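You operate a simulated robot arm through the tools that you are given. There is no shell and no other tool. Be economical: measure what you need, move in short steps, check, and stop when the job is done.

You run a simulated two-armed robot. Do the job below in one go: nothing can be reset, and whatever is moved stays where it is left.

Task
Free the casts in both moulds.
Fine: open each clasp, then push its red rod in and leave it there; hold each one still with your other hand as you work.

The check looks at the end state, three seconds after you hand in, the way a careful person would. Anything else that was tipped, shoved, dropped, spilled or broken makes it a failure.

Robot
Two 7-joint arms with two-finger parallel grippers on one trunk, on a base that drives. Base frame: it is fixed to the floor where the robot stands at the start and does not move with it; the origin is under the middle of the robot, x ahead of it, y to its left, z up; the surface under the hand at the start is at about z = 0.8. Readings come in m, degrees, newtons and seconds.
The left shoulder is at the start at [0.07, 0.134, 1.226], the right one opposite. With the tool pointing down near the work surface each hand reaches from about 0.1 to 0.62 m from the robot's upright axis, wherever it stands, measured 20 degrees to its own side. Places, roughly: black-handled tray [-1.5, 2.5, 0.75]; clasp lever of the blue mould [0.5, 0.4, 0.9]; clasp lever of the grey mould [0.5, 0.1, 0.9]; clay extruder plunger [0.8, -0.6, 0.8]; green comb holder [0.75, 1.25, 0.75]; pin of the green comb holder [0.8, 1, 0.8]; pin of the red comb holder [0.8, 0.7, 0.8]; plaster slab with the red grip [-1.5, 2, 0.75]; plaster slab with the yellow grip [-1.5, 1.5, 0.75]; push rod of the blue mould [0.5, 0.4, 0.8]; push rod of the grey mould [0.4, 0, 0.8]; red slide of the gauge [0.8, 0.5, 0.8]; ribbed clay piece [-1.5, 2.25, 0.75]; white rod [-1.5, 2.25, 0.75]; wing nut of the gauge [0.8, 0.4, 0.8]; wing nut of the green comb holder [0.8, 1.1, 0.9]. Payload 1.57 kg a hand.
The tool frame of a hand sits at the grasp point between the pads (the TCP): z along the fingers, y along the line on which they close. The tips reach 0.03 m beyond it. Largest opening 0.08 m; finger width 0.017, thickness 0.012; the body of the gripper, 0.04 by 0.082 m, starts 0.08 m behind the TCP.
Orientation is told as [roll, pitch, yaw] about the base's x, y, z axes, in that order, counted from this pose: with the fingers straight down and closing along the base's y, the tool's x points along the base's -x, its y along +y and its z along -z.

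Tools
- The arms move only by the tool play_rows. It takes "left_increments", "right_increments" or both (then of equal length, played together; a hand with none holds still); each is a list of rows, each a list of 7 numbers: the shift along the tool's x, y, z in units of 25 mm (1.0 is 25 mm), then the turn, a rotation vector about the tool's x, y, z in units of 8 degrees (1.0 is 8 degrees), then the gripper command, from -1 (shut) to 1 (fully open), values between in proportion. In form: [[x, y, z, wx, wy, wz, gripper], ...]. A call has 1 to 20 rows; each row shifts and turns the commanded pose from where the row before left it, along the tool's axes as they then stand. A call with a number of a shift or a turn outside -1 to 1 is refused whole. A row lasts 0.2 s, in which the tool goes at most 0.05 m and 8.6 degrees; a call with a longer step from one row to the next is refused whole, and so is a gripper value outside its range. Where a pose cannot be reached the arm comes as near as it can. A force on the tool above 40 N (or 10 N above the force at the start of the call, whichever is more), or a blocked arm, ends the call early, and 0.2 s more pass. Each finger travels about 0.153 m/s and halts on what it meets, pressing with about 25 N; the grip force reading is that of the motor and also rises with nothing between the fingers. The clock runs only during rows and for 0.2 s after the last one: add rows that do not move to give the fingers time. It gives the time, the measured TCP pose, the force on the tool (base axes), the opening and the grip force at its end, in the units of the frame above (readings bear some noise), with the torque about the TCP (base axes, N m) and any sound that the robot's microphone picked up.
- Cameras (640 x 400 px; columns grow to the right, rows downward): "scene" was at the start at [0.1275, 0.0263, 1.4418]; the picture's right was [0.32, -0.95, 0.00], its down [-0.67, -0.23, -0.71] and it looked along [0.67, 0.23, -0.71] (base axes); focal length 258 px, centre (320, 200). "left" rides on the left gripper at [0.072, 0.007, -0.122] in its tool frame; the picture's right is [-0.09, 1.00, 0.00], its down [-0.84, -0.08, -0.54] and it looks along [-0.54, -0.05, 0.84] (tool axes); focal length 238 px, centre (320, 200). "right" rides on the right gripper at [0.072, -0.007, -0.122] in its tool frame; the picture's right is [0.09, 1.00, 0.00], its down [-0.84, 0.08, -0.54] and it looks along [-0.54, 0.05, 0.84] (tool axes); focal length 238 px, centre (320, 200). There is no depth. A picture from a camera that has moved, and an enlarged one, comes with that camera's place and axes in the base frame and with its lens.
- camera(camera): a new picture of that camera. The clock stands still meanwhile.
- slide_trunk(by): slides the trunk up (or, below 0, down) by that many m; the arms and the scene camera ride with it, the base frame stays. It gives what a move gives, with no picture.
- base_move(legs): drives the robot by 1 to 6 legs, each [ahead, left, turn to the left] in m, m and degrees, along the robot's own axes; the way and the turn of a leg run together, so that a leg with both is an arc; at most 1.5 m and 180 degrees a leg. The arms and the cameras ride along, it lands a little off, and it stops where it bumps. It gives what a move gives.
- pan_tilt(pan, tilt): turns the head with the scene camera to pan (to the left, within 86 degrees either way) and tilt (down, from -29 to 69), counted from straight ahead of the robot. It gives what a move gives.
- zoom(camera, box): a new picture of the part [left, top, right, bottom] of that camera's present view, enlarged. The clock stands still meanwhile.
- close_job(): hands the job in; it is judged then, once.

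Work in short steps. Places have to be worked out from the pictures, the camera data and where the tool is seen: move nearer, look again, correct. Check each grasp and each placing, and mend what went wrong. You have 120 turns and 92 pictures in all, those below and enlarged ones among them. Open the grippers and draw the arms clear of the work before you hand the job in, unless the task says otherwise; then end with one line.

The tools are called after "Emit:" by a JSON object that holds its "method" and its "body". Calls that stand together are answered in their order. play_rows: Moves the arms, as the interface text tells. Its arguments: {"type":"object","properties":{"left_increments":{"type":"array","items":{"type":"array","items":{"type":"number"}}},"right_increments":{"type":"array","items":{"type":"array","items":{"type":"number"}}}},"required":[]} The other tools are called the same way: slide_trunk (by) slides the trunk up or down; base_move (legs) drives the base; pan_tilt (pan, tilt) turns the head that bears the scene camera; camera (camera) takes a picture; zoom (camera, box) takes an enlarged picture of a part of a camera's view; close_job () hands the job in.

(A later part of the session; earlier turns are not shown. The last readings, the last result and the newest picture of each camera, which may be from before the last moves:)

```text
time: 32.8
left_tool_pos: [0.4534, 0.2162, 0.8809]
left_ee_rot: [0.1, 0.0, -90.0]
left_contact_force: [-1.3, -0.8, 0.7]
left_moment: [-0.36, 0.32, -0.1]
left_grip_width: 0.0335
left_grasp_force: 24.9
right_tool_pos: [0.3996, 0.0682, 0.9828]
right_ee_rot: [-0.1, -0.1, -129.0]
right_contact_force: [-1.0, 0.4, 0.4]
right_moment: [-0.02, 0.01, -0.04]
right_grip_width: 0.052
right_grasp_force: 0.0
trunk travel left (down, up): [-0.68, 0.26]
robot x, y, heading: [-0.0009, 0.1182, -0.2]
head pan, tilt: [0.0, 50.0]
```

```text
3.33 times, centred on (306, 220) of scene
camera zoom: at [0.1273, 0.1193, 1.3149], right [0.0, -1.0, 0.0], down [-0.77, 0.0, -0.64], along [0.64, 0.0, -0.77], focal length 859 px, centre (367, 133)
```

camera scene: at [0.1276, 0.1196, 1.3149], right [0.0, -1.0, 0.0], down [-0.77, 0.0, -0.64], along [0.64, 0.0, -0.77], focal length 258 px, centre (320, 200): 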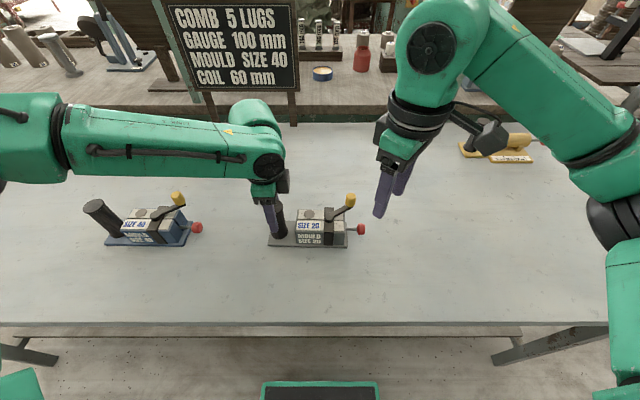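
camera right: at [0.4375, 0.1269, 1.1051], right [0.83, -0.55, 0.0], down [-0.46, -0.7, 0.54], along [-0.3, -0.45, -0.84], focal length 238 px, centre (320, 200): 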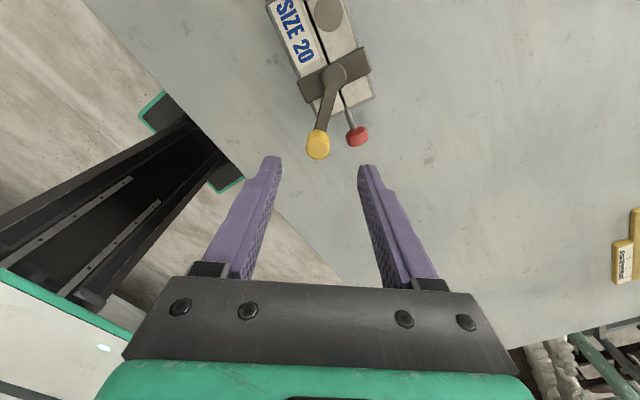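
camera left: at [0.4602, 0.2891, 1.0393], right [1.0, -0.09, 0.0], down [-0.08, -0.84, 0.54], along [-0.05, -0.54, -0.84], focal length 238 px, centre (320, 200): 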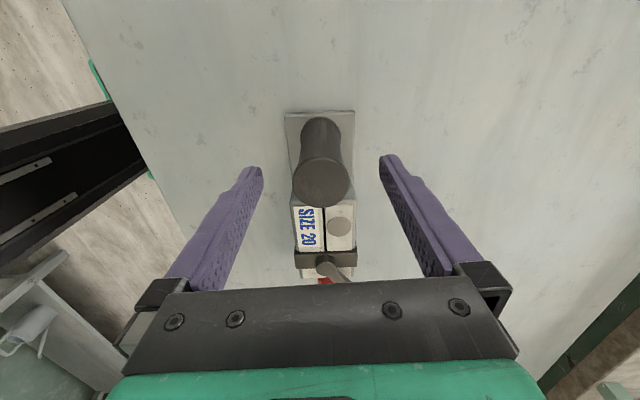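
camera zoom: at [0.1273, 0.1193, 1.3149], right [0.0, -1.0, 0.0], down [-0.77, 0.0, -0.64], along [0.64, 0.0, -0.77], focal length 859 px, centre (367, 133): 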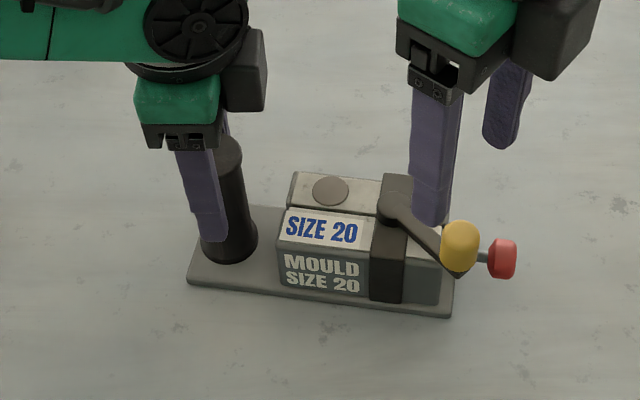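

The lever now rests about 76° from its start. I turn the right hand to line up with the rod axis, close the fingers, and place it behind the red knob, still high.

Emit:
{"method": "play_rows", "body": {"right_increments": [[0, 0, 0, 0, 0, -0.94, 0], [0, 0, 0, 0, 0, -0.94, -0.5], [0, 0, 0, 0, 0, -0.94, -1], [0, 0, 0, 0, 0, -0.94, -1], [-0.86, 0.41, 0, 0, 0, 0, -1], [-0.86, 0.41, 0, 0, 0, 0, -1], [-0.86, 0.41, 0, 0, 0, 0, -1], [0, 0, 0.5, 0, 0, 0, -1]]}}

Emit:
{"method": "camera", "body": {"camera": "right"}}

```text
time: 34.6
left_tool_pos: [0.4532, 0.2157, 0.8795]
left_ee_rot: [0.1, 0.0, -89.9]
left_contact_force: [-0.1, -0.9, 1.6]
left_moment: [0.04, 0.26, -0.04]
left_grip_width: 0.0336
left_grasp_force: 25.2
right_tool_pos: [0.418, 0.0004, 0.9708]
right_ee_rot: [0.0, 0.1, -98.7]
right_contact_force: [-0.4, 0.2, 0.7]
right_moment: [-0.01, 0.0, -0.06]
right_grip_width: 0.0001
right_grasp_force: 21.3
trunk travel left (down, up): [-0.68, 0.26]
robot x, y, heading: [0.0021, 0.1186, -0.0]
head pan, tilt: [0.0, 50.0]
```

```text
60 pictures are left
camera right: at [0.4222, 0.0705, 1.0927], right [1.0, -0.06, 0.0], down [-0.05, -0.84, 0.54], along [-0.03, -0.54, -0.84], focal length 238 px, centre (320, 200)
```

right: 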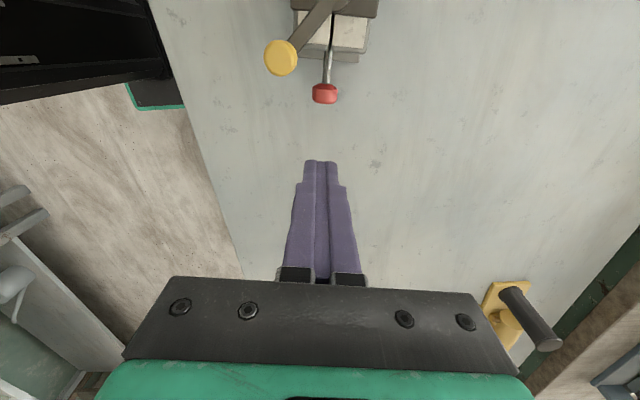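

The red knob lies at (0.425, 0.032), straight ahead of the closed fingers. I descend to z 0.848.

Emit:
{"method": "play_rows", "body": {"right_increments": [[0, 0.08, 1, 0, 0, 0, -1], [0, 0, 1, 0, 0, 0, -1], [0, 0, 1, 0, 0, 0, -1], [0, 0, 1, 0, 0, 0, -1], [0, 0, 0.9, 0, 0, 0, -1]]}}

Emit:
{"method": "zoom", "body": {"camera": "scene", "box": [210, 160, 402, 280]}}

Emit:
{"method": "camera", "body": {"camera": "right"}}

```text
time: 35.8
left_tool_pos: [0.4527, 0.215, 0.8789]
left_ee_rot: [0.0, 0.1, -89.9]
left_contact_force: [0.7, 1.0, 1.9]
left_moment: [-0.09, 0.3, -0.09]
left_grip_width: 0.0334
left_grasp_force: 25.2
right_tool_pos: [0.4195, -0.0001, 0.8476]
right_ee_rot: [-0.1, 0.0, -98.7]
right_contact_force: [-1.3, -0.3, 0.5]
right_moment: [-0.02, 0.0, 0.0]
right_grip_width: 0.0
right_grasp_force: 21.5
trunk travel left (down, up): [-0.68, 0.26]
robot x, y, heading: [0.0002, 0.1163, -0.3]
head pan, tilt: [0.0, 50.0]
```

```text
3.33 times, centred on (306, 220) of scene
camera zoom: at [0.1274, 0.1196, 1.315], right [0.0, -1.0, 0.0], down [-0.77, 0.0, -0.64], along [0.64, 0.0, -0.77], focal length 859 px, centre (367, 133)
```

zoom: 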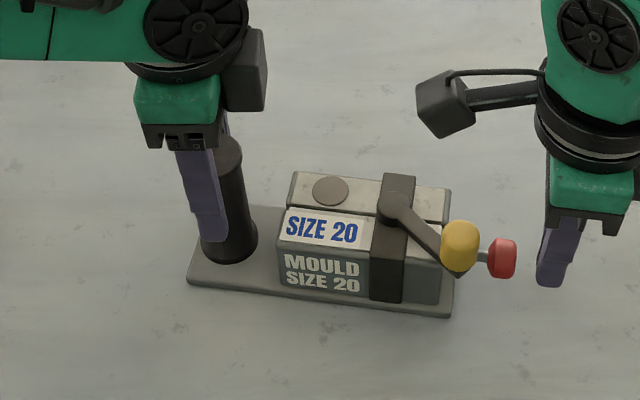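

```text
58 pictures are left
camera right: at [0.4237, 0.0706, 0.9701], right [1.0, -0.06, 0.0], down [-0.05, -0.84, 0.54], along [-0.03, -0.54, -0.84], focal length 238 px, centre (320, 200)
```

right: 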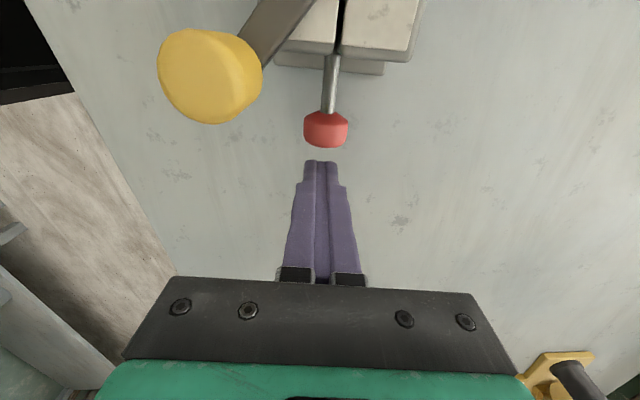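

Aligned well. I advance along the rod axis in small steps until contact.

Emit:
{"method": "play_rows", "body": {"right_increments": [[0.2, 0.01, 0, 0, 0, 0, -1], [0.2, 0, 0, 0, 0, 0, -1], [0.2, 0, 0, 0, 0, 0, -1], [0.2, 0, 0, 0, 0, 0, -1], [0.2, 0, 0, 0, 0, 0, -1]]}}

Emit:
{"method": "zoom", "body": {"camera": "scene", "box": [210, 160, 402, 280]}}

```text
time: 37.0
left_tool_pos: [0.4524, 0.2171, 0.8799]
left_ee_rot: [0.1, 0.1, -90.0]
left_contact_force: [0.0, 2.1, 1.7]
left_moment: [-0.21, 0.32, 0.04]
left_grip_width: 0.0334
left_grasp_force: 25.0
right_tool_pos: [0.4235, 0.024, 0.848]
right_ee_rot: [0.0, 0.1, -98.8]
right_contact_force: [-0.8, -2.9, 1.0]
right_moment: [-0.05, -0.03, 0.04]
right_grip_width: 0.0001
right_grasp_force: 22.1
trunk travel left (down, up): [-0.68, 0.26]
robot x, y, heading: [0.0012, 0.1192, -0.1]
head pan, tilt: [0.0, 50.0]
```

```text
3.33 times, centred on (306, 220) of scene
camera zoom: at [0.1271, 0.1195, 1.315], right [0.0, -1.0, 0.0], down [-0.77, 0.0, -0.64], along [0.64, 0.0, -0.77], focal length 859 px, centre (367, 133)
```

zoom: 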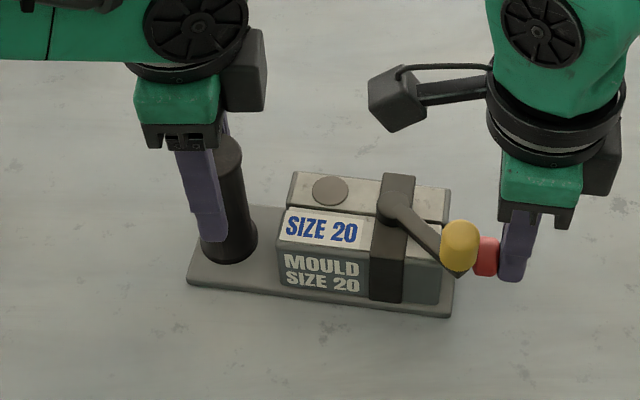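

The rod slides in at only about 3 N, so the clasp is open. I continue pushing gently.

Emit:
{"method": "play_rows", "body": {"right_increments": [[0.2, 0, 0, 0, 0, 0, -1], [0.2, 0, 0, 0, 0, 0, -1], [0.2, 0, 0, 0, 0, 0, -1]]}}

Emit:
{"method": "camera", "body": {"camera": "right"}}

```text
time: 37.8
left_tool_pos: [0.4519, 0.2155, 0.8795]
left_ee_rot: [0.1, 0.2, -89.9]
left_contact_force: [1.3, 14.9, 3.5]
left_moment: [-0.37, 0.57, -0.03]
left_grip_width: 0.0337
left_grasp_force: 25.2
right_tool_pos: [0.4273, 0.0373, 0.8489]
right_ee_rot: [0.0, -0.1, -98.9]
right_contact_force: [-3.6, -18.1, 1.5]
right_moment: [-0.12, -0.03, 0.0]
right_grip_width: 0.0001
right_grasp_force: 21.3
trunk travel left (down, up): [-0.68, 0.26]
robot x, y, heading: [-0.0011, 0.1195, -0.0]
head pan, tilt: [0.0, 50.0]
```

```text
56 pictures are left
camera right: at [0.4303, 0.1085, 0.9696], right [1.0, -0.06, 0.0], down [-0.05, -0.84, 0.55], along [-0.04, -0.54, -0.84], focal length 238 px, centre (320, 200)
```

right: 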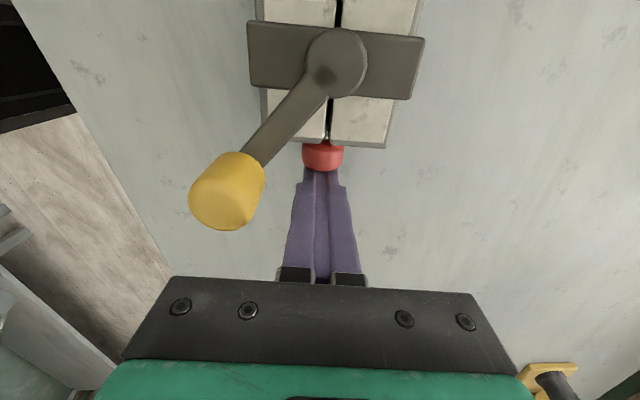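

The rod is essentially home (18 N, head at the block). One small firm press to seat it, then look.

Emit:
{"method": "play_rows", "body": {"right_increments": [[0.12, 0, 0, 0, 0, 0, -1], [0, 0, 0, 0, 0, 0, -1]]}}

Emit:
{"method": "zoom", "body": {"camera": "right", "box": [256, 90, 384, 170]}}

```text
time: 38.4
left_tool_pos: [0.4525, 0.216, 0.8801]
left_ee_rot: [0.1, 0.1, -89.9]
left_contact_force: [2.2, 17.4, 2.4]
left_moment: [0.12, 0.58, -0.04]
left_grip_width: 0.0336
left_grasp_force: 25.0
right_tool_pos: [0.4271, 0.0413, 0.8481]
right_ee_rot: [-0.1, 0.0, -98.7]
right_contact_force: [-2.4, -20.8, -0.3]
right_moment: [-0.34, -0.28, 0.02]
right_grip_width: 0.0
right_grasp_force: 20.8
trunk travel left (down, up): [-0.68, 0.26]
robot x, y, heading: [-0.0011, 0.1195, -0.4]
head pan, tilt: [0.0, 50.0]
```

```text
5.00 times, centred on (320, 130) of right
camera zoom: at [0.4307, 0.1128, 0.9698], right [1.0, -0.06, 0.0], down [-0.05, -0.84, 0.54], along [-0.03, -0.54, -0.84], focal length 1192 px, centre (320, 550)
```

zoom: 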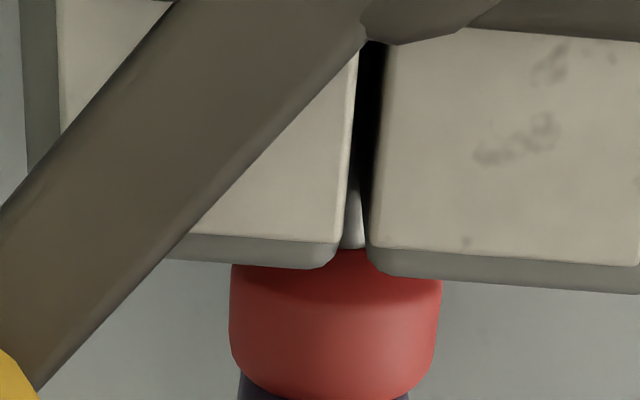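

The head touches the block. One more small press to be sure it is the hard stop.

Emit:
{"method": "play_rows", "body": {"right_increments": [[0.12, 0, 0, 0, 0, 0, -1], [0, 0, 0, 0, 0, 0, -1]]}}

Emit:
{"method": "zoom", "body": {"camera": "scene", "box": [210, 160, 402, 280]}}

```text
time: 39.0
left_tool_pos: [0.4525, 0.2146, 0.8807]
left_ee_rot: [0.1, 0.1, -90.0]
left_contact_force: [1.3, 18.1, 2.5]
left_moment: [0.05, 0.52, -0.08]
left_grip_width: 0.0334
left_grasp_force: 24.9
right_tool_pos: [0.4268, 0.0449, 0.8483]
right_ee_rot: [0.0, 0.1, -98.8]
right_contact_force: [-4.1, -21.1, 0.0]
right_moment: [-0.32, -0.18, 0.05]
right_grip_width: 0.0
right_grasp_force: 21.1
trunk travel left (down, up): [-0.68, 0.26]
robot x, y, heading: [-0.0025, 0.1203, -0.1]
head pan, tilt: [0.0, 50.0]
```

```text
3.33 times, centred on (306, 220) of scene
camera zoom: at [0.1271, 0.119, 1.315], right [0.0, -1.0, 0.0], down [-0.77, 0.0, -0.64], along [0.64, 0.0, -0.77], focal length 859 px, centre (367, 133)
```

zoom: 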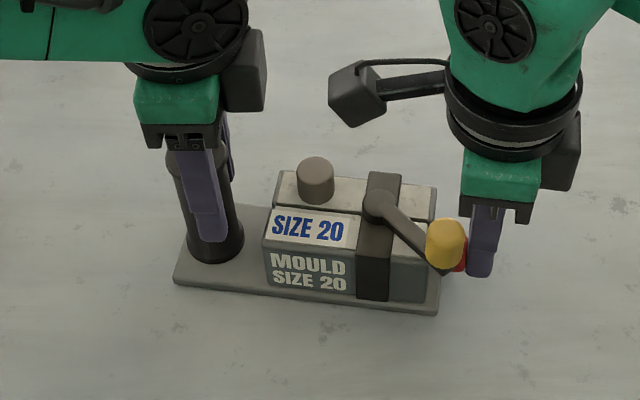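

The cast plug popped up on the mould, so the rod is fully in; the extra travel was the handle sliding in the left grip. I back the right hand off and lift.

Emit:
{"method": "play_rows", "body": {"right_increments": [[-0.5, 0, 0, 0, 0, 0, -1], [-1, 0, 0, 0, 0, 0, -1], [-1, 0, 0, 0, 0, 0, -1], [0, 0, -1, 0, 0, 0, -1], [0, 0, -1, 0, 0, 0, -1], [0, 0, -1, 0, 0, 0, -1], [0, 0, -1, 0, 0, 0, -1], [0, 0, -1, 0, 0, 0, -1], [0, 0, -1, 0, 0, 0, -1]]}}

Emit:
{"method": "zoom", "body": {"camera": "scene", "box": [210, 160, 402, 280]}}

Emit:
{"method": "camera", "body": {"camera": "left"}}

```text
time: 41.0
left_tool_pos: [0.4531, 0.2164, 0.8793]
left_ee_rot: [0.1, 0.0, -89.9]
left_contact_force: [-1.6, -0.5, 0.7]
left_moment: [-0.5, 0.33, -0.1]
left_grip_width: 0.0332
left_grasp_force: 24.7
right_tool_pos: [0.4189, -0.0189, 0.999]
right_ee_rot: [-0.1, 0.0, -98.8]
right_contact_force: [0.1, 0.4, -0.6]
right_moment: [-0.01, 0.0, -0.01]
right_grip_width: 0.0
right_grasp_force: 21.4
trunk travel left (down, up): [-0.68, 0.26]
robot x, y, heading: [0.0004, 0.1162, -0.2]
head pan, tilt: [0.0, 50.0]
```

```text
3.33 times, centred on (306, 220) of scene
camera zoom: at [0.1274, 0.1194, 1.3149], right [0.0, -1.0, 0.0], down [-0.77, 0.0, -0.64], along [0.64, 0.0, -0.77], focal length 859 px, centre (367, 133)
```

zoom: 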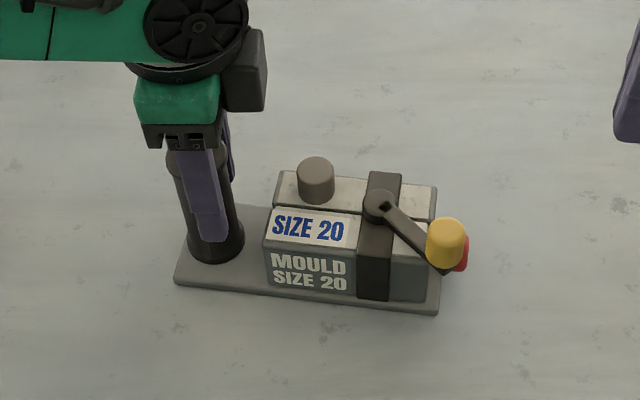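

```text
52 pictures are left
camera left: at [0.4594, 0.2892, 1.0017], right [1.0, -0.09, 0.0], down [-0.08, -0.84, 0.54], along [-0.05, -0.54, -0.84], focal length 238 px, centre (320, 200)
```

left: 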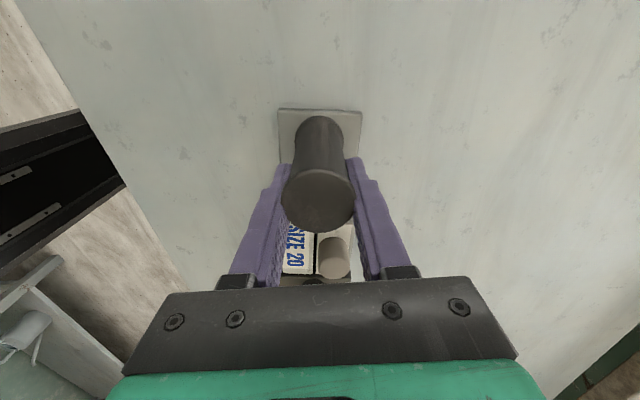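

Rod stays in and the plug stays up. I open the left hand and lift straight up.

Emit:
{"method": "play_rows", "body": {"left_increments": [[0, 0, 0, 0, 0, 0, 0], [0, 0, 0, 0, 0, 0, 1], [0, 0, 0, 0, 0, 0, 1], [0, 0, -0.7, 0, 0, 0, 1], [0, 0, -1, 0, 0, 0, 1], [0, 0, -1, 0, 0, 0, 1], [0, 0, -1, 0, 0, 0, 1], [0, 0, -1, 0, 0, 0, 1], [0, 0, -1, 0, 0, 0, 1]]}}

Emit:
{"method": "camera", "body": {"camera": "scene"}}

```text
time: 43.0
left_tool_pos: [0.4517, 0.2147, 1.0224]
left_ee_rot: [-0.1, 0.0, -90.0]
left_contact_force: [0.1, 0.1, 0.7]
left_moment: [-0.01, 0.02, 0.01]
left_grip_width: 0.0802
left_grasp_force: 0.0
right_tool_pos: [0.4173, -0.0185, 0.9986]
right_ee_rot: [0.0, 0.2, -98.6]
right_contact_force: [0.7, 0.0, -0.1]
right_moment: [0.01, 0.0, 0.02]
right_grip_width: 0.0
right_grasp_force: 20.7
trunk travel left (down, up): [-0.68, 0.26]
robot x, y, heading: [-0.0002, 0.1211, 0.0]
head pan, tilt: [0.0, 50.0]
```

```text
51 pictures are left
camera scene: at [0.1272, 0.1192, 1.315], right [0.0, -1.0, 0.0], down [-0.77, 0.0, -0.64], along [0.64, 0.0, -0.77], focal length 258 px, centre (320, 200)
```

scene: 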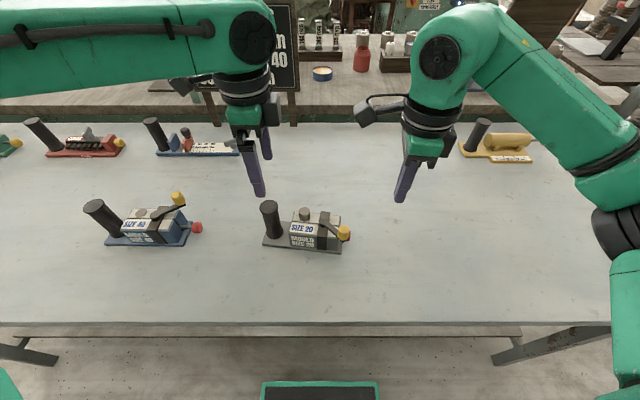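

The grey mould is done. I drive 0.365 m left to bring the blue mould into the same relation (hands about 6 cm above everything).

Emit:
{"method": "base_move", "body": {"legs": [[0, 0.365, 0]]}}

Emit:
{"method": "camera", "body": {"camera": "scene"}}

Emit:
{"method": "camera", "body": {"camera": "left"}}

Emit:
{"method": "camera", "body": {"camera": "right"}}

```text
time: 45.3
left_tool_pos: [0.4513, 0.5808, 1.0215]
left_ee_rot: [0.1, 0.0, -89.7]
left_contact_force: [1.2, -0.3, 0.6]
left_moment: [0.0, 0.01, -0.01]
left_grip_width: 0.0803
left_grasp_force: 0.2
right_tool_pos: [0.4187, 0.3473, 0.9985]
right_ee_rot: [-0.1, 0.1, -98.6]
right_contact_force: [-0.2, 0.6, 0.0]
right_moment: [0.0, 0.03, 0.05]
right_grip_width: 0.0001
right_grasp_force: 21.2
trunk travel left (down, up): [-0.68, 0.26]
robot x, y, heading: [-0.0022, 0.4856, 0.5]
head pan, tilt: [0.0, 50.0]
```

```text
50 pictures are left
camera scene: at [0.1276, 0.4839, 1.3149], right [0.0, -1.0, 0.0], down [-0.77, 0.0, -0.64], along [0.64, 0.0, -0.77], focal length 258 px, centre (320, 200)
```

scene: 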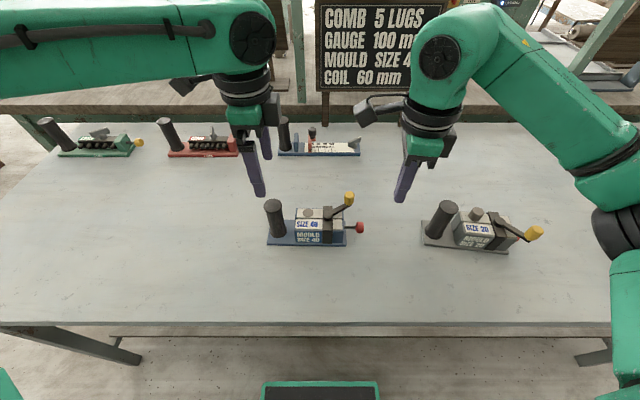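

```text
49 pictures are left
camera left: at [0.4577, 0.6544, 1.1445], right [1.0, -0.09, 0.0], down [-0.08, -0.84, 0.54], along [-0.05, -0.54, -0.84], focal length 238 px, centre (320, 200)
```

left: 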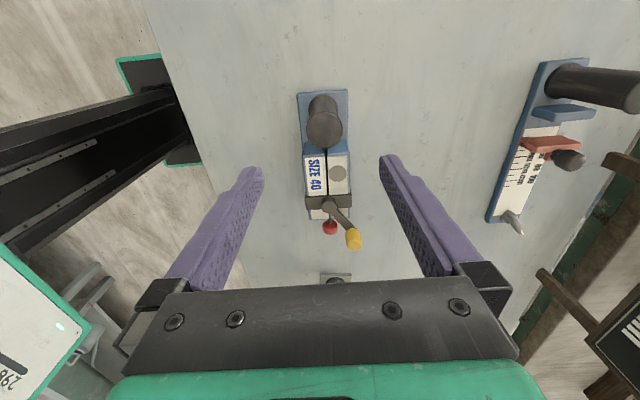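

```text
48 pictures are left
camera right: at [0.4225, 0.4188, 1.1203], right [1.0, -0.06, 0.0], down [-0.05, -0.84, 0.54], along [-0.03, -0.54, -0.84], focal length 238 px, centre (320, 200)
```

right: 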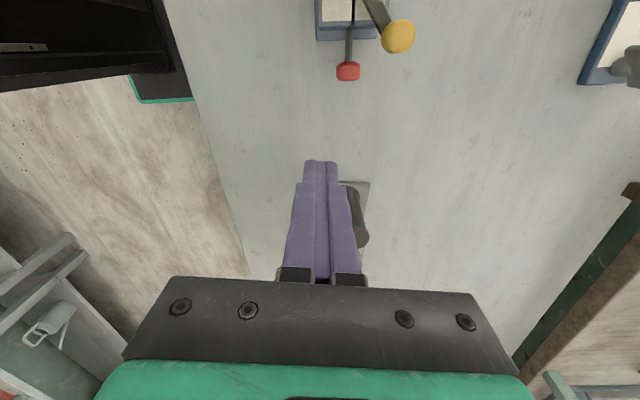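

The blue handle is at about (0.4545, 0.583). I descend over it partway and check.

Emit:
{"method": "play_rows", "body": {"left_increments": [[0.08, 0.12, 1, 0, 0, 0, 1], [0, 0, 1, 0, 0, 0, 1], [0, 0, 1, 0, 0, 0, 1], [0, 0, 1, 0, 0, 0, 1]]}}

Emit:
{"method": "camera", "body": {"camera": "left"}}

```text
time: 46.3
left_tool_pos: [0.4548, 0.5841, 0.9227]
left_ee_rot: [-0.1, 0.1, -89.9]
left_contact_force: [0.9, 0.8, -0.3]
left_moment: [0.01, -0.01, -0.02]
left_grip_width: 0.0796
left_grasp_force: 0.1
right_tool_pos: [0.4201, 0.3488, 0.998]
right_ee_rot: [-0.1, 0.0, -98.7]
right_contact_force: [-0.5, 0.5, 0.3]
right_moment: [-0.01, 0.01, 0.01]
right_grip_width: 0.0004
right_grasp_force: 21.4
trunk travel left (down, up): [-0.68, 0.26]
robot x, y, heading: [0.0006, 0.4834, -0.2]
head pan, tilt: [0.0, 50.0]
```

```text
47 pictures are left
camera left: at [0.4618, 0.6576, 1.0437], right [1.0, -0.09, 0.0], down [-0.08, -0.84, 0.54], along [-0.05, -0.54, -0.84], focal length 238 px, centre (320, 200)
```

left: 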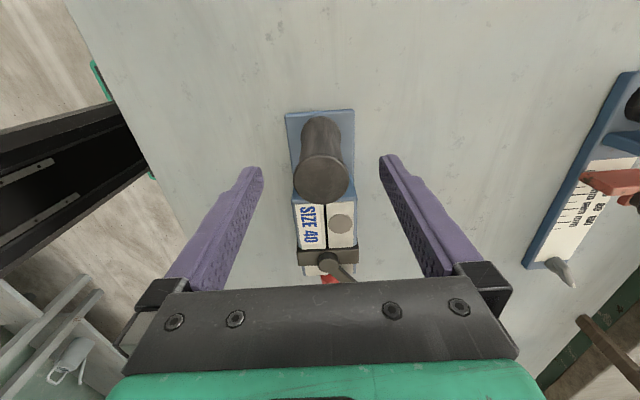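

Centred. Down to z 0.88 and close on the handle; the right hand meanwhile rises a bit and turns back toward -45°.

Emit:
{"method": "play_rows", "body": {"left_increments": [[0, 0, 0.9, 0, 0, 0, 1], [0, 0, 0.8, 0, 0, 0, 1], [0, 0, 0, 0, 0, 0, 0.2], [0, 0, 0, 0, 0, 0, -0.2], [0, 0, 0, 0, 0, 0, -1], [0, 0, 0, 0, 0, 0, -1], [0, 0, 0, 0, 0, 0, -1]], "right_increments": [[0, 0, 0, 0, 0, -0.96, 0.2], [0, 0, 0, 0, 0, -0.96, 0.2], [0, 0, 0, 0, 0, -0.96, 0.2], [0, 0, 0, 0, 0, -0.96, 0.2], [0, 0, 0, 0, 0, -0.96, 0.2], [0, 0, 0, 0, 0, -0.96, 0.2], [0, 0, 0, 0, 0, -0.96, 0.2]]}}

Emit:
{"method": "zoom", "body": {"camera": "scene", "box": [210, 160, 402, 280]}}

```text
time: 47.9
left_tool_pos: [0.4539, 0.5847, 0.8803]
left_ee_rot: [0.1, 0.0, -89.9]
left_contact_force: [0.2, 0.6, 0.3]
left_moment: [0.03, 0.19, -0.09]
left_grip_width: 0.0331
left_grasp_force: 24.7
right_tool_pos: [0.42, 0.3473, 0.9986]
right_ee_rot: [0.0, 0.1, -44.7]
right_contact_force: [-0.4, 0.3, 0.1]
right_moment: [-0.01, -0.02, 0.0]
right_grip_width: 0.0478
right_grasp_force: 0.1
trunk travel left (down, up): [-0.68, 0.26]
robot x, y, heading: [0.0042, 0.4875, 0.3]
head pan, tilt: [0.0, 50.0]
```

```text
3.33 times, centred on (306, 220) of scene
camera zoom: at [0.1276, 0.4846, 1.3149], right [0.0, -1.0, 0.0], down [-0.77, 0.0, -0.64], along [0.64, 0.0, -0.77], focal length 859 px, centre (367, 133)
```

zoom: 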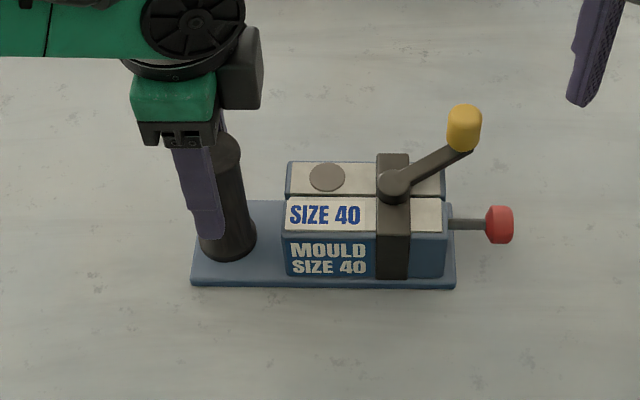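

Blue handle held. Blue lever knob is at about (0.481, 0.423), pivot (0.450, 0.469). I move the right hand over the knob.

Emit:
{"method": "play_rows", "body": {"right_increments": [[0.105, 0.97, 0.1, 0, 0, 0, 0.2], [0.105, 0.97, 0.36, 0, 0, 0, 0.2], [0.105, 0.97, 0.5, 0, 0, 0, 0.2], [0.105, 0.97, 0.5, 0, 0, 0, 0.2], [0, 0, 0, 0, 0, 0, 0.2]]}}

Emit:
{"method": "camera", "body": {"camera": "right"}}

```text
time: 49.1
left_tool_pos: [0.4538, 0.5843, 0.8798]
left_ee_rot: [0.1, 0.0, -89.8]
left_contact_force: [-0.9, 0.6, -0.8]
left_moment: [-0.07, 0.23, -0.13]
left_grip_width: 0.0328
left_grasp_force: 25.7
right_tool_pos: [0.482, 0.424, 0.9621]
right_ee_rot: [0.1, 0.1, -44.8]
right_contact_force: [-0.2, 1.5, -0.3]
right_moment: [-0.01, -0.01, -0.03]
right_grip_width: 0.0479
right_grasp_force: 0.0
trunk travel left (down, up): [-0.68, 0.26]
robot x, y, heading: [0.0023, 0.4848, 0.2]
head pan, tilt: [0.0, 50.0]
```

```text
45 pictures are left
camera right: at [0.4244, 0.4693, 1.0842], right [0.64, 0.77, 0.0], down [0.65, -0.54, 0.54], along [0.42, -0.34, -0.84], focal length 238 px, centre (320, 200)
```

right: 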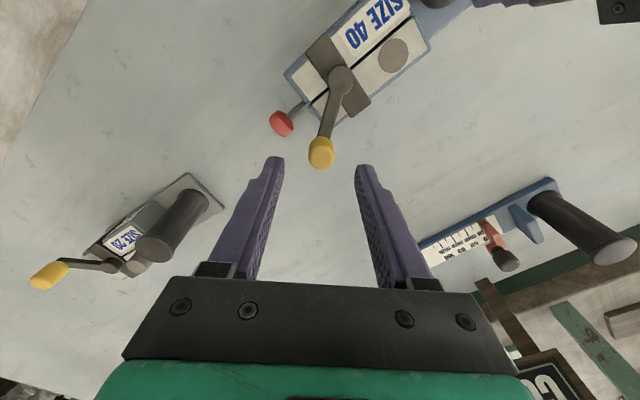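

Same alignment as on the grey one. Descend and grip the knob.

Emit:
{"method": "play_rows", "body": {"right_increments": [[0, 0, 0.8, 0, 0, 0, 0.2], [0, 0, 0.7, 0, 0, 0, 0.2], [0, 0, 0.66, 0, 0, 0, 0.2], [0, 0, 0, 0, 0, 0, -0.2], [0, 0, 0, 0, 0, 0, -0.6], [0, 0, 0, 0, 0, 0, -1], [0, 0, 0, 0, 0, 0, -1]]}}

Emit:
{"method": "zoom", "body": {"camera": "right", "box": [220, 0, 476, 220]}}

```text
time: 50.7
left_tool_pos: [0.4549, 0.5845, 0.8796]
left_ee_rot: [0.1, 0.0, -89.8]
left_contact_force: [-0.5, -1.6, 1.1]
left_moment: [0.12, 0.19, -0.02]
left_grip_width: 0.0327
left_grasp_force: 25.2
right_tool_pos: [0.4811, 0.4257, 0.9096]
right_ee_rot: [0.0, 0.0, -44.8]
right_contact_force: [-0.4, 1.6, -0.7]
right_moment: [-0.02, -0.1, -0.03]
right_grip_width: 0.0205
right_grasp_force: 24.8
trunk travel left (down, up): [-0.68, 0.26]
robot x, y, heading: [-0.0012, 0.486, 0.2]
head pan, tilt: [0.0, 50.0]
```

```text
1.82 times, centred on (348, 110) of right
camera zoom: at [0.4242, 0.4691, 1.0303], right [0.64, 0.77, 0.0], down [0.65, -0.54, 0.54], along [0.42, -0.34, -0.84], focal length 433 px, centre (269, 364)
```

zoom: 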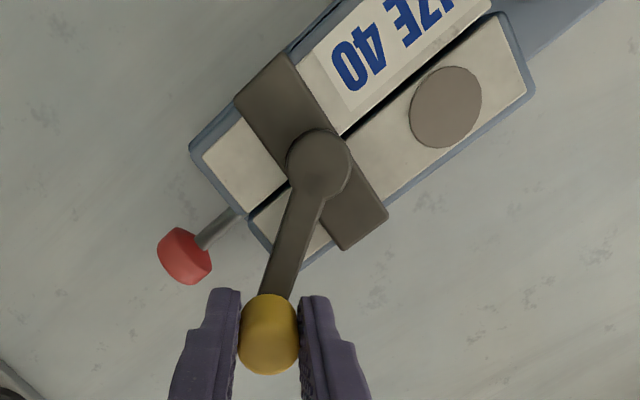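

Gripped. I turn it clockwise by about 13° first and compare.

Emit:
{"method": "play_rows", "body": {"right_increments": [[0.038, -0.165, 0, 0, 0, 0.56, -1], [0.038, -0.165, 0, 0, 0, 0.56, -1], [0.038, -0.165, 0, 0, 0, 0.56, -1], [0, 0, 0, 0, 0, 0, -1]]}}

Emit:
{"method": "zoom", "body": {"camera": "scene", "box": [210, 160, 402, 280]}}

```text
time: 51.7
left_tool_pos: [0.4545, 0.5834, 0.8796]
left_ee_rot: [0.1, 0.0, -89.7]
left_contact_force: [-0.1, -6.8, 0.7]
left_moment: [0.29, 0.27, -0.02]
left_grip_width: 0.0329
left_grasp_force: 24.7
right_tool_pos: [0.4695, 0.4185, 0.908]
right_ee_rot: [0.1, 0.1, -58.3]
right_contact_force: [0.1, 5.2, -0.3]
right_moment: [-0.08, -0.13, -0.02]
right_grip_width: 0.0206
right_grasp_force: 25.3
trunk travel left (down, up): [-0.68, 0.26]
robot x, y, heading: [-0.0034, 0.482, 0.1]
head pan, tilt: [0.0, 50.0]
```

```text
3.33 times, centred on (306, 220) of scene
camera zoom: at [0.1278, 0.4844, 1.3149], right [0.0, -1.0, 0.0], down [-0.77, 0.0, -0.64], along [0.64, 0.0, -0.77], focal length 859 px, centre (367, 133)
```

zoom: 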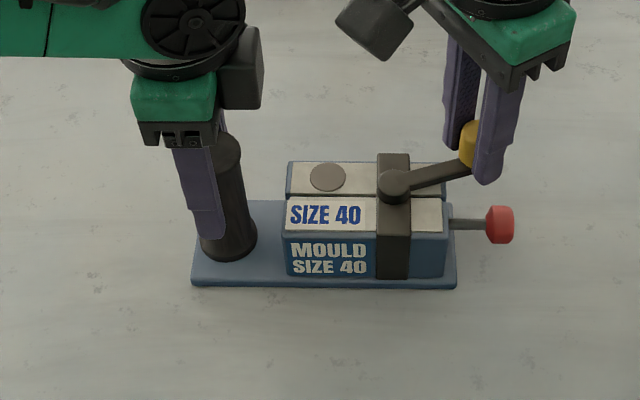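

It turns clockwise with the mould still. I continue 36° along the arc.

Emit:
{"method": "play_rows", "body": {"right_increments": [[0.045, -0.162, 0, 0, 0, 0.56, -1], [0.045, -0.162, 0, 0, 0, 0.56, -1], [0.045, -0.162, 0, 0, 0, 0.56, -1], [0.045, -0.162, 0, 0, 0, 0.56, -1], [0.045, -0.162, 0, 0, 0, 0.56, -1], [0.045, -0.162, 0, 0, 0, 0.56, -1], [0.045, -0.162, 0, 0, 0, 0.56, -1], [0.045, -0.162, 0, 0, 0, 0.56, -1]]}}

Emit:
{"method": "zoom", "body": {"camera": "scene", "box": [210, 160, 402, 280]}}

```text
time: 53.5
left_tool_pos: [0.4547, 0.5832, 0.8796]
left_ee_rot: [-0.1, 0.0, -89.9]
left_contact_force: [-1.4, -12.4, -0.4]
left_moment: [0.27, 0.06, -0.07]
left_grip_width: 0.033
left_grasp_force: 25.1
right_tool_pos: [0.4359, 0.4169, 0.9089]
right_ee_rot: [0.0, 0.1, -94.1]
right_contact_force: [4.9, 10.1, 9.6]
right_moment: [0.15, -0.23, 0.0]
right_grip_width: 0.0207
right_grasp_force: 25.4
trunk travel left (down, up): [-0.68, 0.26]
robot x, y, heading: [-0.0001, 0.4868, 0.1]
head pan, tilt: [0.0, 50.0]
```

```text
3.33 times, centred on (306, 220) of scene
camera zoom: at [0.1276, 0.4846, 1.315], right [0.0, -1.0, 0.0], down [-0.77, 0.0, -0.64], along [0.64, 0.0, -0.77], focal length 859 px, centre (367, 133)
```

zoom: 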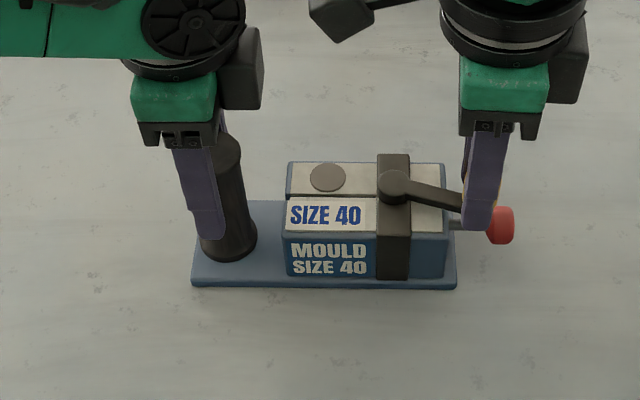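

Turned to about -105°. I carry on with slightly more inward pull and a hair higher (z force 9.6 N).

Emit:
{"method": "play_rows", "body": {"right_increments": [[0.06, -0.16, -0.03, 0, 0, 0.56, -1], [0.06, -0.16, -0.03, 0, 0, 0.56, -1], [0.05, -0.16, 0, 0, 0, 0.56, -1], [0.05, -0.16, 0, 0, 0, 0.56, -1]]}}

Emit:
{"method": "zoom", "body": {"camera": "scene", "box": [210, 160, 402, 280]}}

```text
time: 54.5
left_tool_pos: [0.455, 0.5848, 0.8802]
left_ee_rot: [0.1, 0.1, -89.9]
left_contact_force: [-1.8, 2.1, 5.2]
left_moment: [-0.58, 0.39, -0.14]
left_grip_width: 0.0333
left_grasp_force: 24.9
right_tool_pos: [0.4221, 0.4241, 0.9089]
right_ee_rot: [-0.1, -0.2, -112.2]
right_contact_force: [1.1, -0.9, -4.3]
right_moment: [-0.48, -0.02, -0.03]
right_grip_width: 0.0208
right_grasp_force: 25.0
trunk travel left (down, up): [-0.68, 0.26]
robot x, y, heading: [0.0013, 0.4842, -0.0]
head pan, tilt: [0.0, 50.0]
```

```text
3.33 times, centred on (306, 220) of scene
camera zoom: at [0.128, 0.4846, 1.3148], right [0.0, -1.0, 0.0], down [-0.77, 0.0, -0.64], along [0.64, 0.0, -0.77], focal length 859 px, centre (367, 133)
```

zoom: 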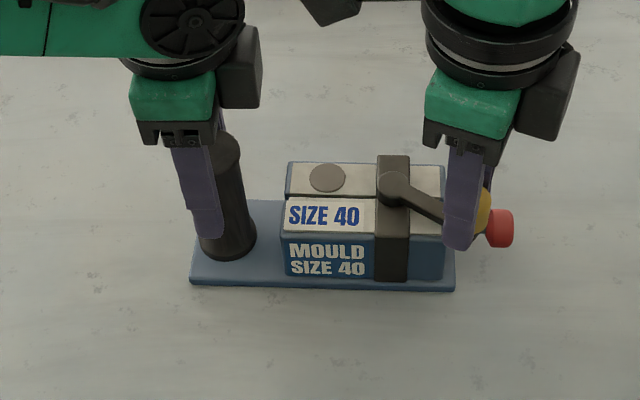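

About 65° turned. Three more rows toward the stop.

Emit:
{"method": "play_rows", "body": {"right_increments": [[0.045, -0.162, 0, 0, 0, 0.56, -1], [0.045, -0.162, 0, 0, 0, 0.56, -1], [0.045, -0.162, 0, 0, 0, 0.56, -1]]}}

Emit:
{"method": "zoom", "body": {"camera": "scene", "box": [210, 160, 402, 280]}}

```text
time: 55.3
left_tool_pos: [0.4547, 0.5851, 0.8795]
left_ee_rot: [0.1, 0.3, -89.7]
left_contact_force: [2.8, 15.9, 3.1]
left_moment: [0.03, 0.21, -0.22]
left_grip_width: 0.0334
left_grasp_force: 24.9
right_tool_pos: [0.4113, 0.4329, 0.9096]
right_ee_rot: [0.0, -0.2, -125.6]
right_contact_force: [-3.0, -17.4, -0.3]
right_moment: [-0.41, 0.0, 0.1]
right_grip_width: 0.0209
right_grasp_force: 25.6
trunk travel left (down, up): [-0.68, 0.26]
robot x, y, heading: [0.0017, 0.4862, 0.3]
head pan, tilt: [0.0, 50.0]
```

```text
3.33 times, centred on (306, 220) of scene
camera zoom: at [0.1273, 0.4837, 1.3151], right [0.0, -1.0, 0.0], down [-0.77, 0.0, -0.64], along [0.64, 0.0, -0.77], focal length 859 px, centre (367, 133)
```

zoom: 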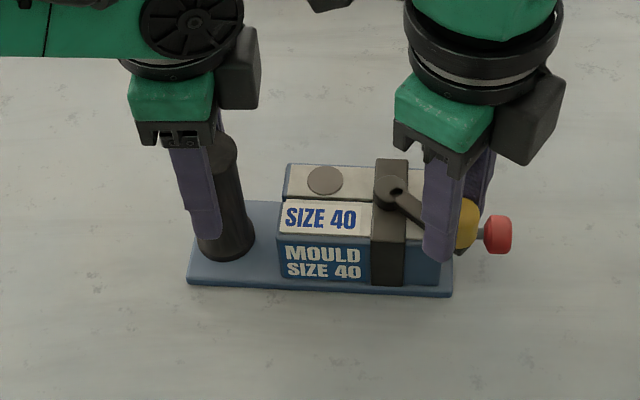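

Same stop signature (17 N, lever about 75° round, slight twist). I release the knob and lift.

Emit:
{"method": "play_rows", "body": {"right_increments": [[-0.05, 0.03, 0, 0, 0, 0, -1], [-0.05, 0.03, 0, 0, 0, 0, 0], [0, 0, 0, 0, 0, 0, 0.3], [0, 0, -1, 0, 0, 0, 0.3], [0, 0, -1, 0, 0, 0, 0.3], [0, 0, -1, 0, 0, 0, 0.3]]}}

Emit:
{"method": "camera", "body": {"camera": "right"}}

Emit:
{"method": "zoom", "body": {"camera": "scene", "box": [210, 160, 402, 280]}}

```text
time: 56.7
left_tool_pos: [0.4543, 0.5845, 0.8789]
left_ee_rot: [0.0, -0.1, -89.9]
left_contact_force: [-0.4, 0.2, 0.3]
left_moment: [0.45, 0.1, -0.01]
left_grip_width: 0.0335
left_grasp_force: 25.1
right_tool_pos: [0.4134, 0.4309, 0.9841]
right_ee_rot: [0.0, 0.0, -125.5]
right_contact_force: [0.6, -0.2, -0.1]
right_moment: [0.02, -0.03, -0.01]
right_grip_width: 0.0521
right_grasp_force: 0.1
trunk travel left (down, up): [-0.68, 0.26]
robot x, y, heading: [0.0021, 0.4867, 0.0]
head pan, tilt: [0.0, 50.0]
```

```text
39 pictures are left
camera right: at [0.4483, 0.4929, 1.1069], right [0.86, -0.5, 0.0], down [-0.42, -0.73, 0.54], along [-0.27, -0.47, -0.84], focal length 238 px, centre (320, 200)
```

right: 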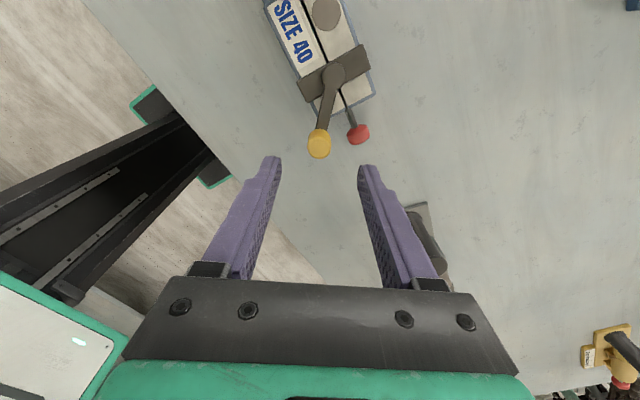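

```text
3.33 times, centred on (306, 220) of scene
camera zoom: at [0.1278, 0.4846, 1.3149], right [0.0, -1.0, 0.0], down [-0.77, 0.0, -0.64], along [0.64, 0.0, -0.77], focal length 859 px, centre (367, 133)
```

zoom: 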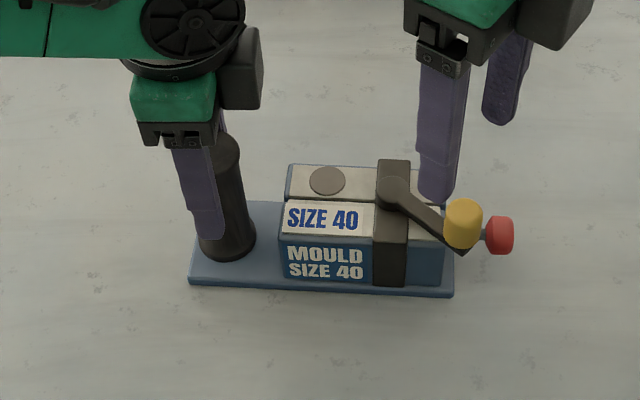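

Lever open. The blue rod's head is at about (0.4415, 0.398), axis about 86°. I align the right hand behind it.

Emit:
{"method": "play_rows", "body": {"right_increments": [[0, 0, 0, 0, 0, -0.975, 0], [0, 0, 0, 0, 0, -0.975, -0.5], [0, 0, 0, 0, 0, -0.975, -1], [0, 0, 0, 0, 0, -0.975, -1], [-0.83, 0.4, 0, 0, 0, 0, -1], [-0.83, 0.4, 0, 0, 0, 0, -1], [-0.83, 0.4, 0, 0, 0, 0, -1], [0, 0, 0.8, 0, 0, 0, -1], [0, 0, 1, 0, 0, 0, -1]]}}

Emit:
{"method": "camera", "body": {"camera": "right"}}

```text
time: 58.7
left_tool_pos: [0.4552, 0.5838, 0.8786]
left_ee_rot: [0.0, 0.0, -89.9]
left_contact_force: [-0.7, -0.3, -0.6]
left_moment: [0.3, 0.0, -0.04]
left_grip_width: 0.0335
left_grasp_force: 25.7
right_tool_pos: [0.4372, 0.3669, 0.939]
right_ee_rot: [-0.2, 0.1, -94.3]
right_contact_force: [-0.7, -0.3, 0.7]
right_moment: [0.03, 0.01, 0.0]
right_grip_width: 0.0002
right_grasp_force: 21.2
trunk travel left (down, up): [-0.68, 0.26]
robot x, y, heading: [0.0025, 0.483, 0.2]
head pan, tilt: [0.0, 50.0]
```

```text
37 pictures are left
camera right: at [0.4357, 0.4381, 1.061], right [1.0, 0.02, 0.0], down [0.02, -0.84, 0.54], along [0.01, -0.54, -0.84], focal length 238 px, centre (320, 200)
```

right: 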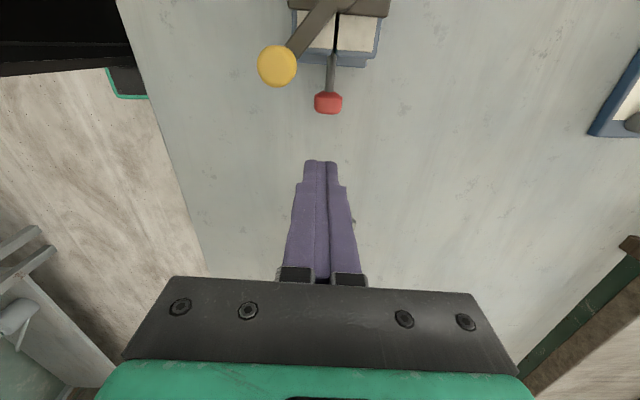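

Head at (0.443, 0.396). I shift 4 mm and descend to z 0.848.

Emit:
{"method": "play_rows", "body": {"right_increments": [[-0.08, 0.15, 0.9, 0, 0, 0, -1], [0, 0, 0.9, 0, 0, 0, -1], [0, 0, 0.9, 0, 0, 0, -1], [0, 0, 0.94, 0, 0, 0, -1]]}}

Emit:
{"method": "camera", "body": {"camera": "right"}}

```text
time: 59.7
left_tool_pos: [0.4545, 0.5846, 0.8799]
left_ee_rot: [0.0, 0.0, -89.9]
left_contact_force: [0.0, 0.3, 0.0]
left_moment: [0.25, 0.01, -0.05]
left_grip_width: 0.0331
left_grasp_force: 24.8
right_tool_pos: [0.4404, 0.3652, 0.8486]
right_ee_rot: [0.0, 0.1, -94.3]
right_contact_force: [0.3, -0.1, 0.3]
right_moment: [0.01, 0.02, -0.02]
right_grip_width: 0.0002
right_grasp_force: 21.3
trunk travel left (down, up): [-0.68, 0.26]
robot x, y, heading: [-0.0015, 0.4851, 0.2]
head pan, tilt: [0.0, 50.0]
```

```text
36 pictures are left
camera right: at [0.4394, 0.4367, 0.9698], right [1.0, 0.02, 0.0], down [0.01, -0.84, 0.54], along [0.01, -0.54, -0.84], focal length 238 px, centre (320, 200)
```

right: 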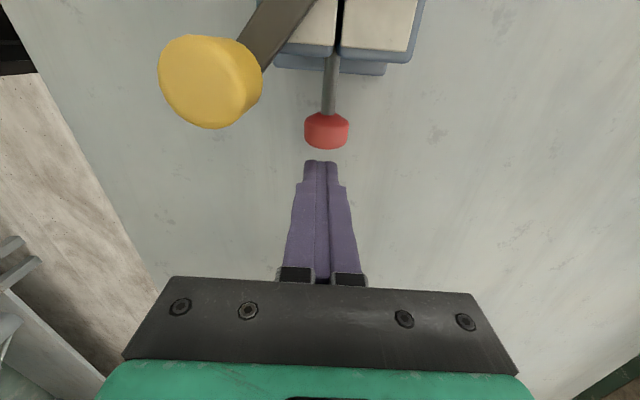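

Aligned. Push in along the axis, 30 mm first.

Emit:
{"method": "play_rows", "body": {"right_increments": [[0.2, 0.01, 0, 0, 0, 0, -1], [0.2, 0, 0, 0, 0, 0, -1], [0.2, 0, 0, 0, 0, 0, -1], [0.2, 0, 0, 0, 0, 0, -1], [0.2, 0, 0, 0, 0, 0, -1], [0.2, 0, 0, 0, 0, 0, -1]]}}

Emit:
{"method": "camera", "body": {"camera": "scene"}}

```text
time: 61.1
left_tool_pos: [0.4551, 0.5844, 0.8794]
left_ee_rot: [0.0, 0.1, -89.8]
left_contact_force: [-0.1, 3.1, -0.3]
left_moment: [0.23, 0.06, 0.02]
left_grip_width: 0.0334
left_grasp_force: 24.6
right_tool_pos: [0.4438, 0.3964, 0.8478]
right_ee_rot: [-0.1, 0.0, -94.3]
right_contact_force: [0.1, -2.0, -0.9]
right_moment: [-0.06, 0.04, 0.01]
right_grip_width: 0.0
right_grasp_force: 21.2
trunk travel left (down, up): [-0.68, 0.26]
robot x, y, heading: [-0.0009, 0.4863, -0.2]
head pan, tilt: [0.0, 50.0]
```

```text
35 pictures are left
camera scene: at [0.128, 0.4848, 1.3149], right [0.0, -1.0, 0.0], down [-0.77, 0.0, -0.64], along [0.64, 0.0, -0.77], focal length 258 px, centre (320, 200)
```

scene: 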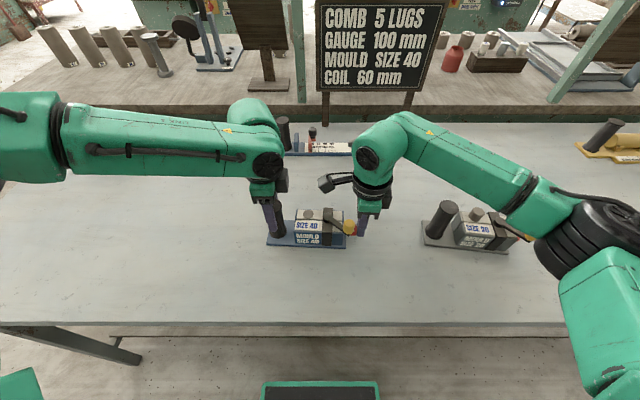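

Still sliding easily (2 N) and the plug is rising. Continue in finer steps.

Emit:
{"method": "play_rows", "body": {"right_increments": [[0.12, 0, 0, 0, 0, 0, -1], [0.12, 0, 0, 0, 0, 0, -1]]}}

Emit:
{"method": "zoom", "body": {"camera": "scene", "box": [210, 160, 402, 280]}}

Emit:
{"method": "zoom", "body": {"camera": "right", "box": [256, 90, 384, 170]}}

```text
time: 61.7
left_tool_pos: [0.4547, 0.5849, 0.8794]
left_ee_rot: [0.0, -0.1, -89.8]
left_contact_force: [0.4, 3.9, -0.2]
left_moment: [0.29, 0.06, 0.0]
left_grip_width: 0.0333
left_grasp_force: 25.0
right_tool_pos: [0.4449, 0.401, 0.8484]
right_ee_rot: [-0.1, 0.1, -94.4]
right_contact_force: [-0.1, -2.5, 0.6]
right_moment: [-0.05, -0.05, 0.05]
right_grip_width: 0.0002
right_grasp_force: 21.4
trunk travel left (down, up): [-0.68, 0.26]
robot x, y, heading: [0.0018, 0.4825, -0.0]
head pan, tilt: [0.0, 50.0]
```

```text
3.33 times, centred on (306, 220) of scene
camera zoom: at [0.128, 0.4849, 1.3149], right [0.0, -1.0, 0.0], down [-0.77, 0.0, -0.64], along [0.64, 0.0, -0.77], focal length 859 px, centre (367, 133)
```

zoom: 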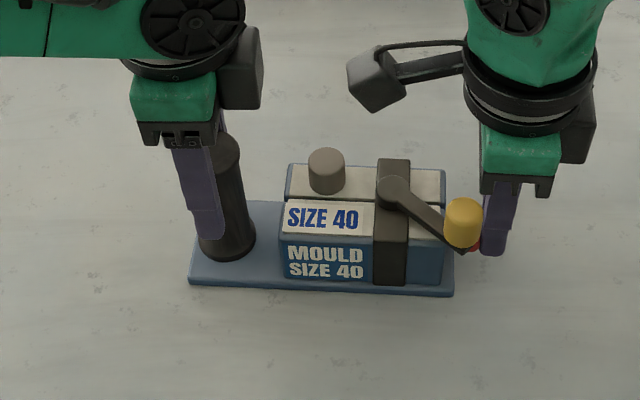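

```text
5.00 times, centred on (320, 130) of right
camera zoom: at [0.4421, 0.4726, 0.9703], right [1.0, 0.02, 0.0], down [0.02, -0.84, 0.54], along [0.01, -0.54, -0.84], focal length 1192 px, centre (320, 550)
```

zoom: 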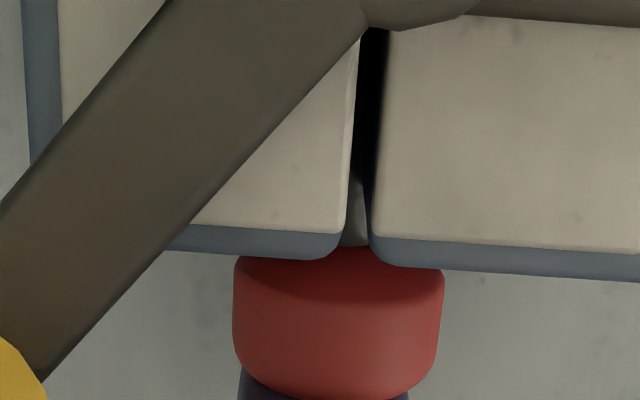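

Almost identical to the grey end state, force still low. Small pushes to find the stop.

Emit:
{"method": "play_rows", "body": {"right_increments": [[0.08, 0, 0, 0, 0, 0, -1], [0, 0, 0, 0, 0, 0, -1]]}}

```text
time: 62.3
left_tool_pos: [0.455, 0.5846, 0.8795]
left_ee_rot: [0.0, 0.0, -89.9]
left_contact_force: [0.0, 9.4, 0.5]
left_moment: [0.07, 0.05, -0.1]
left_grip_width: 0.0336
left_grasp_force: 24.5
right_tool_pos: [0.4444, 0.4015, 0.8486]
right_ee_rot: [-0.1, 0.0, -94.4]
right_contact_force: [0.0, -11.7, 2.7]
right_moment: [-0.12, 0.12, 0.01]
right_grip_width: 0.0
right_grasp_force: 21.7
trunk travel left (down, up): [-0.68, 0.26]
robot x, y, heading: [-0.0023, 0.4858, 0.1]
head pan, tilt: [0.0, 50.0]
```

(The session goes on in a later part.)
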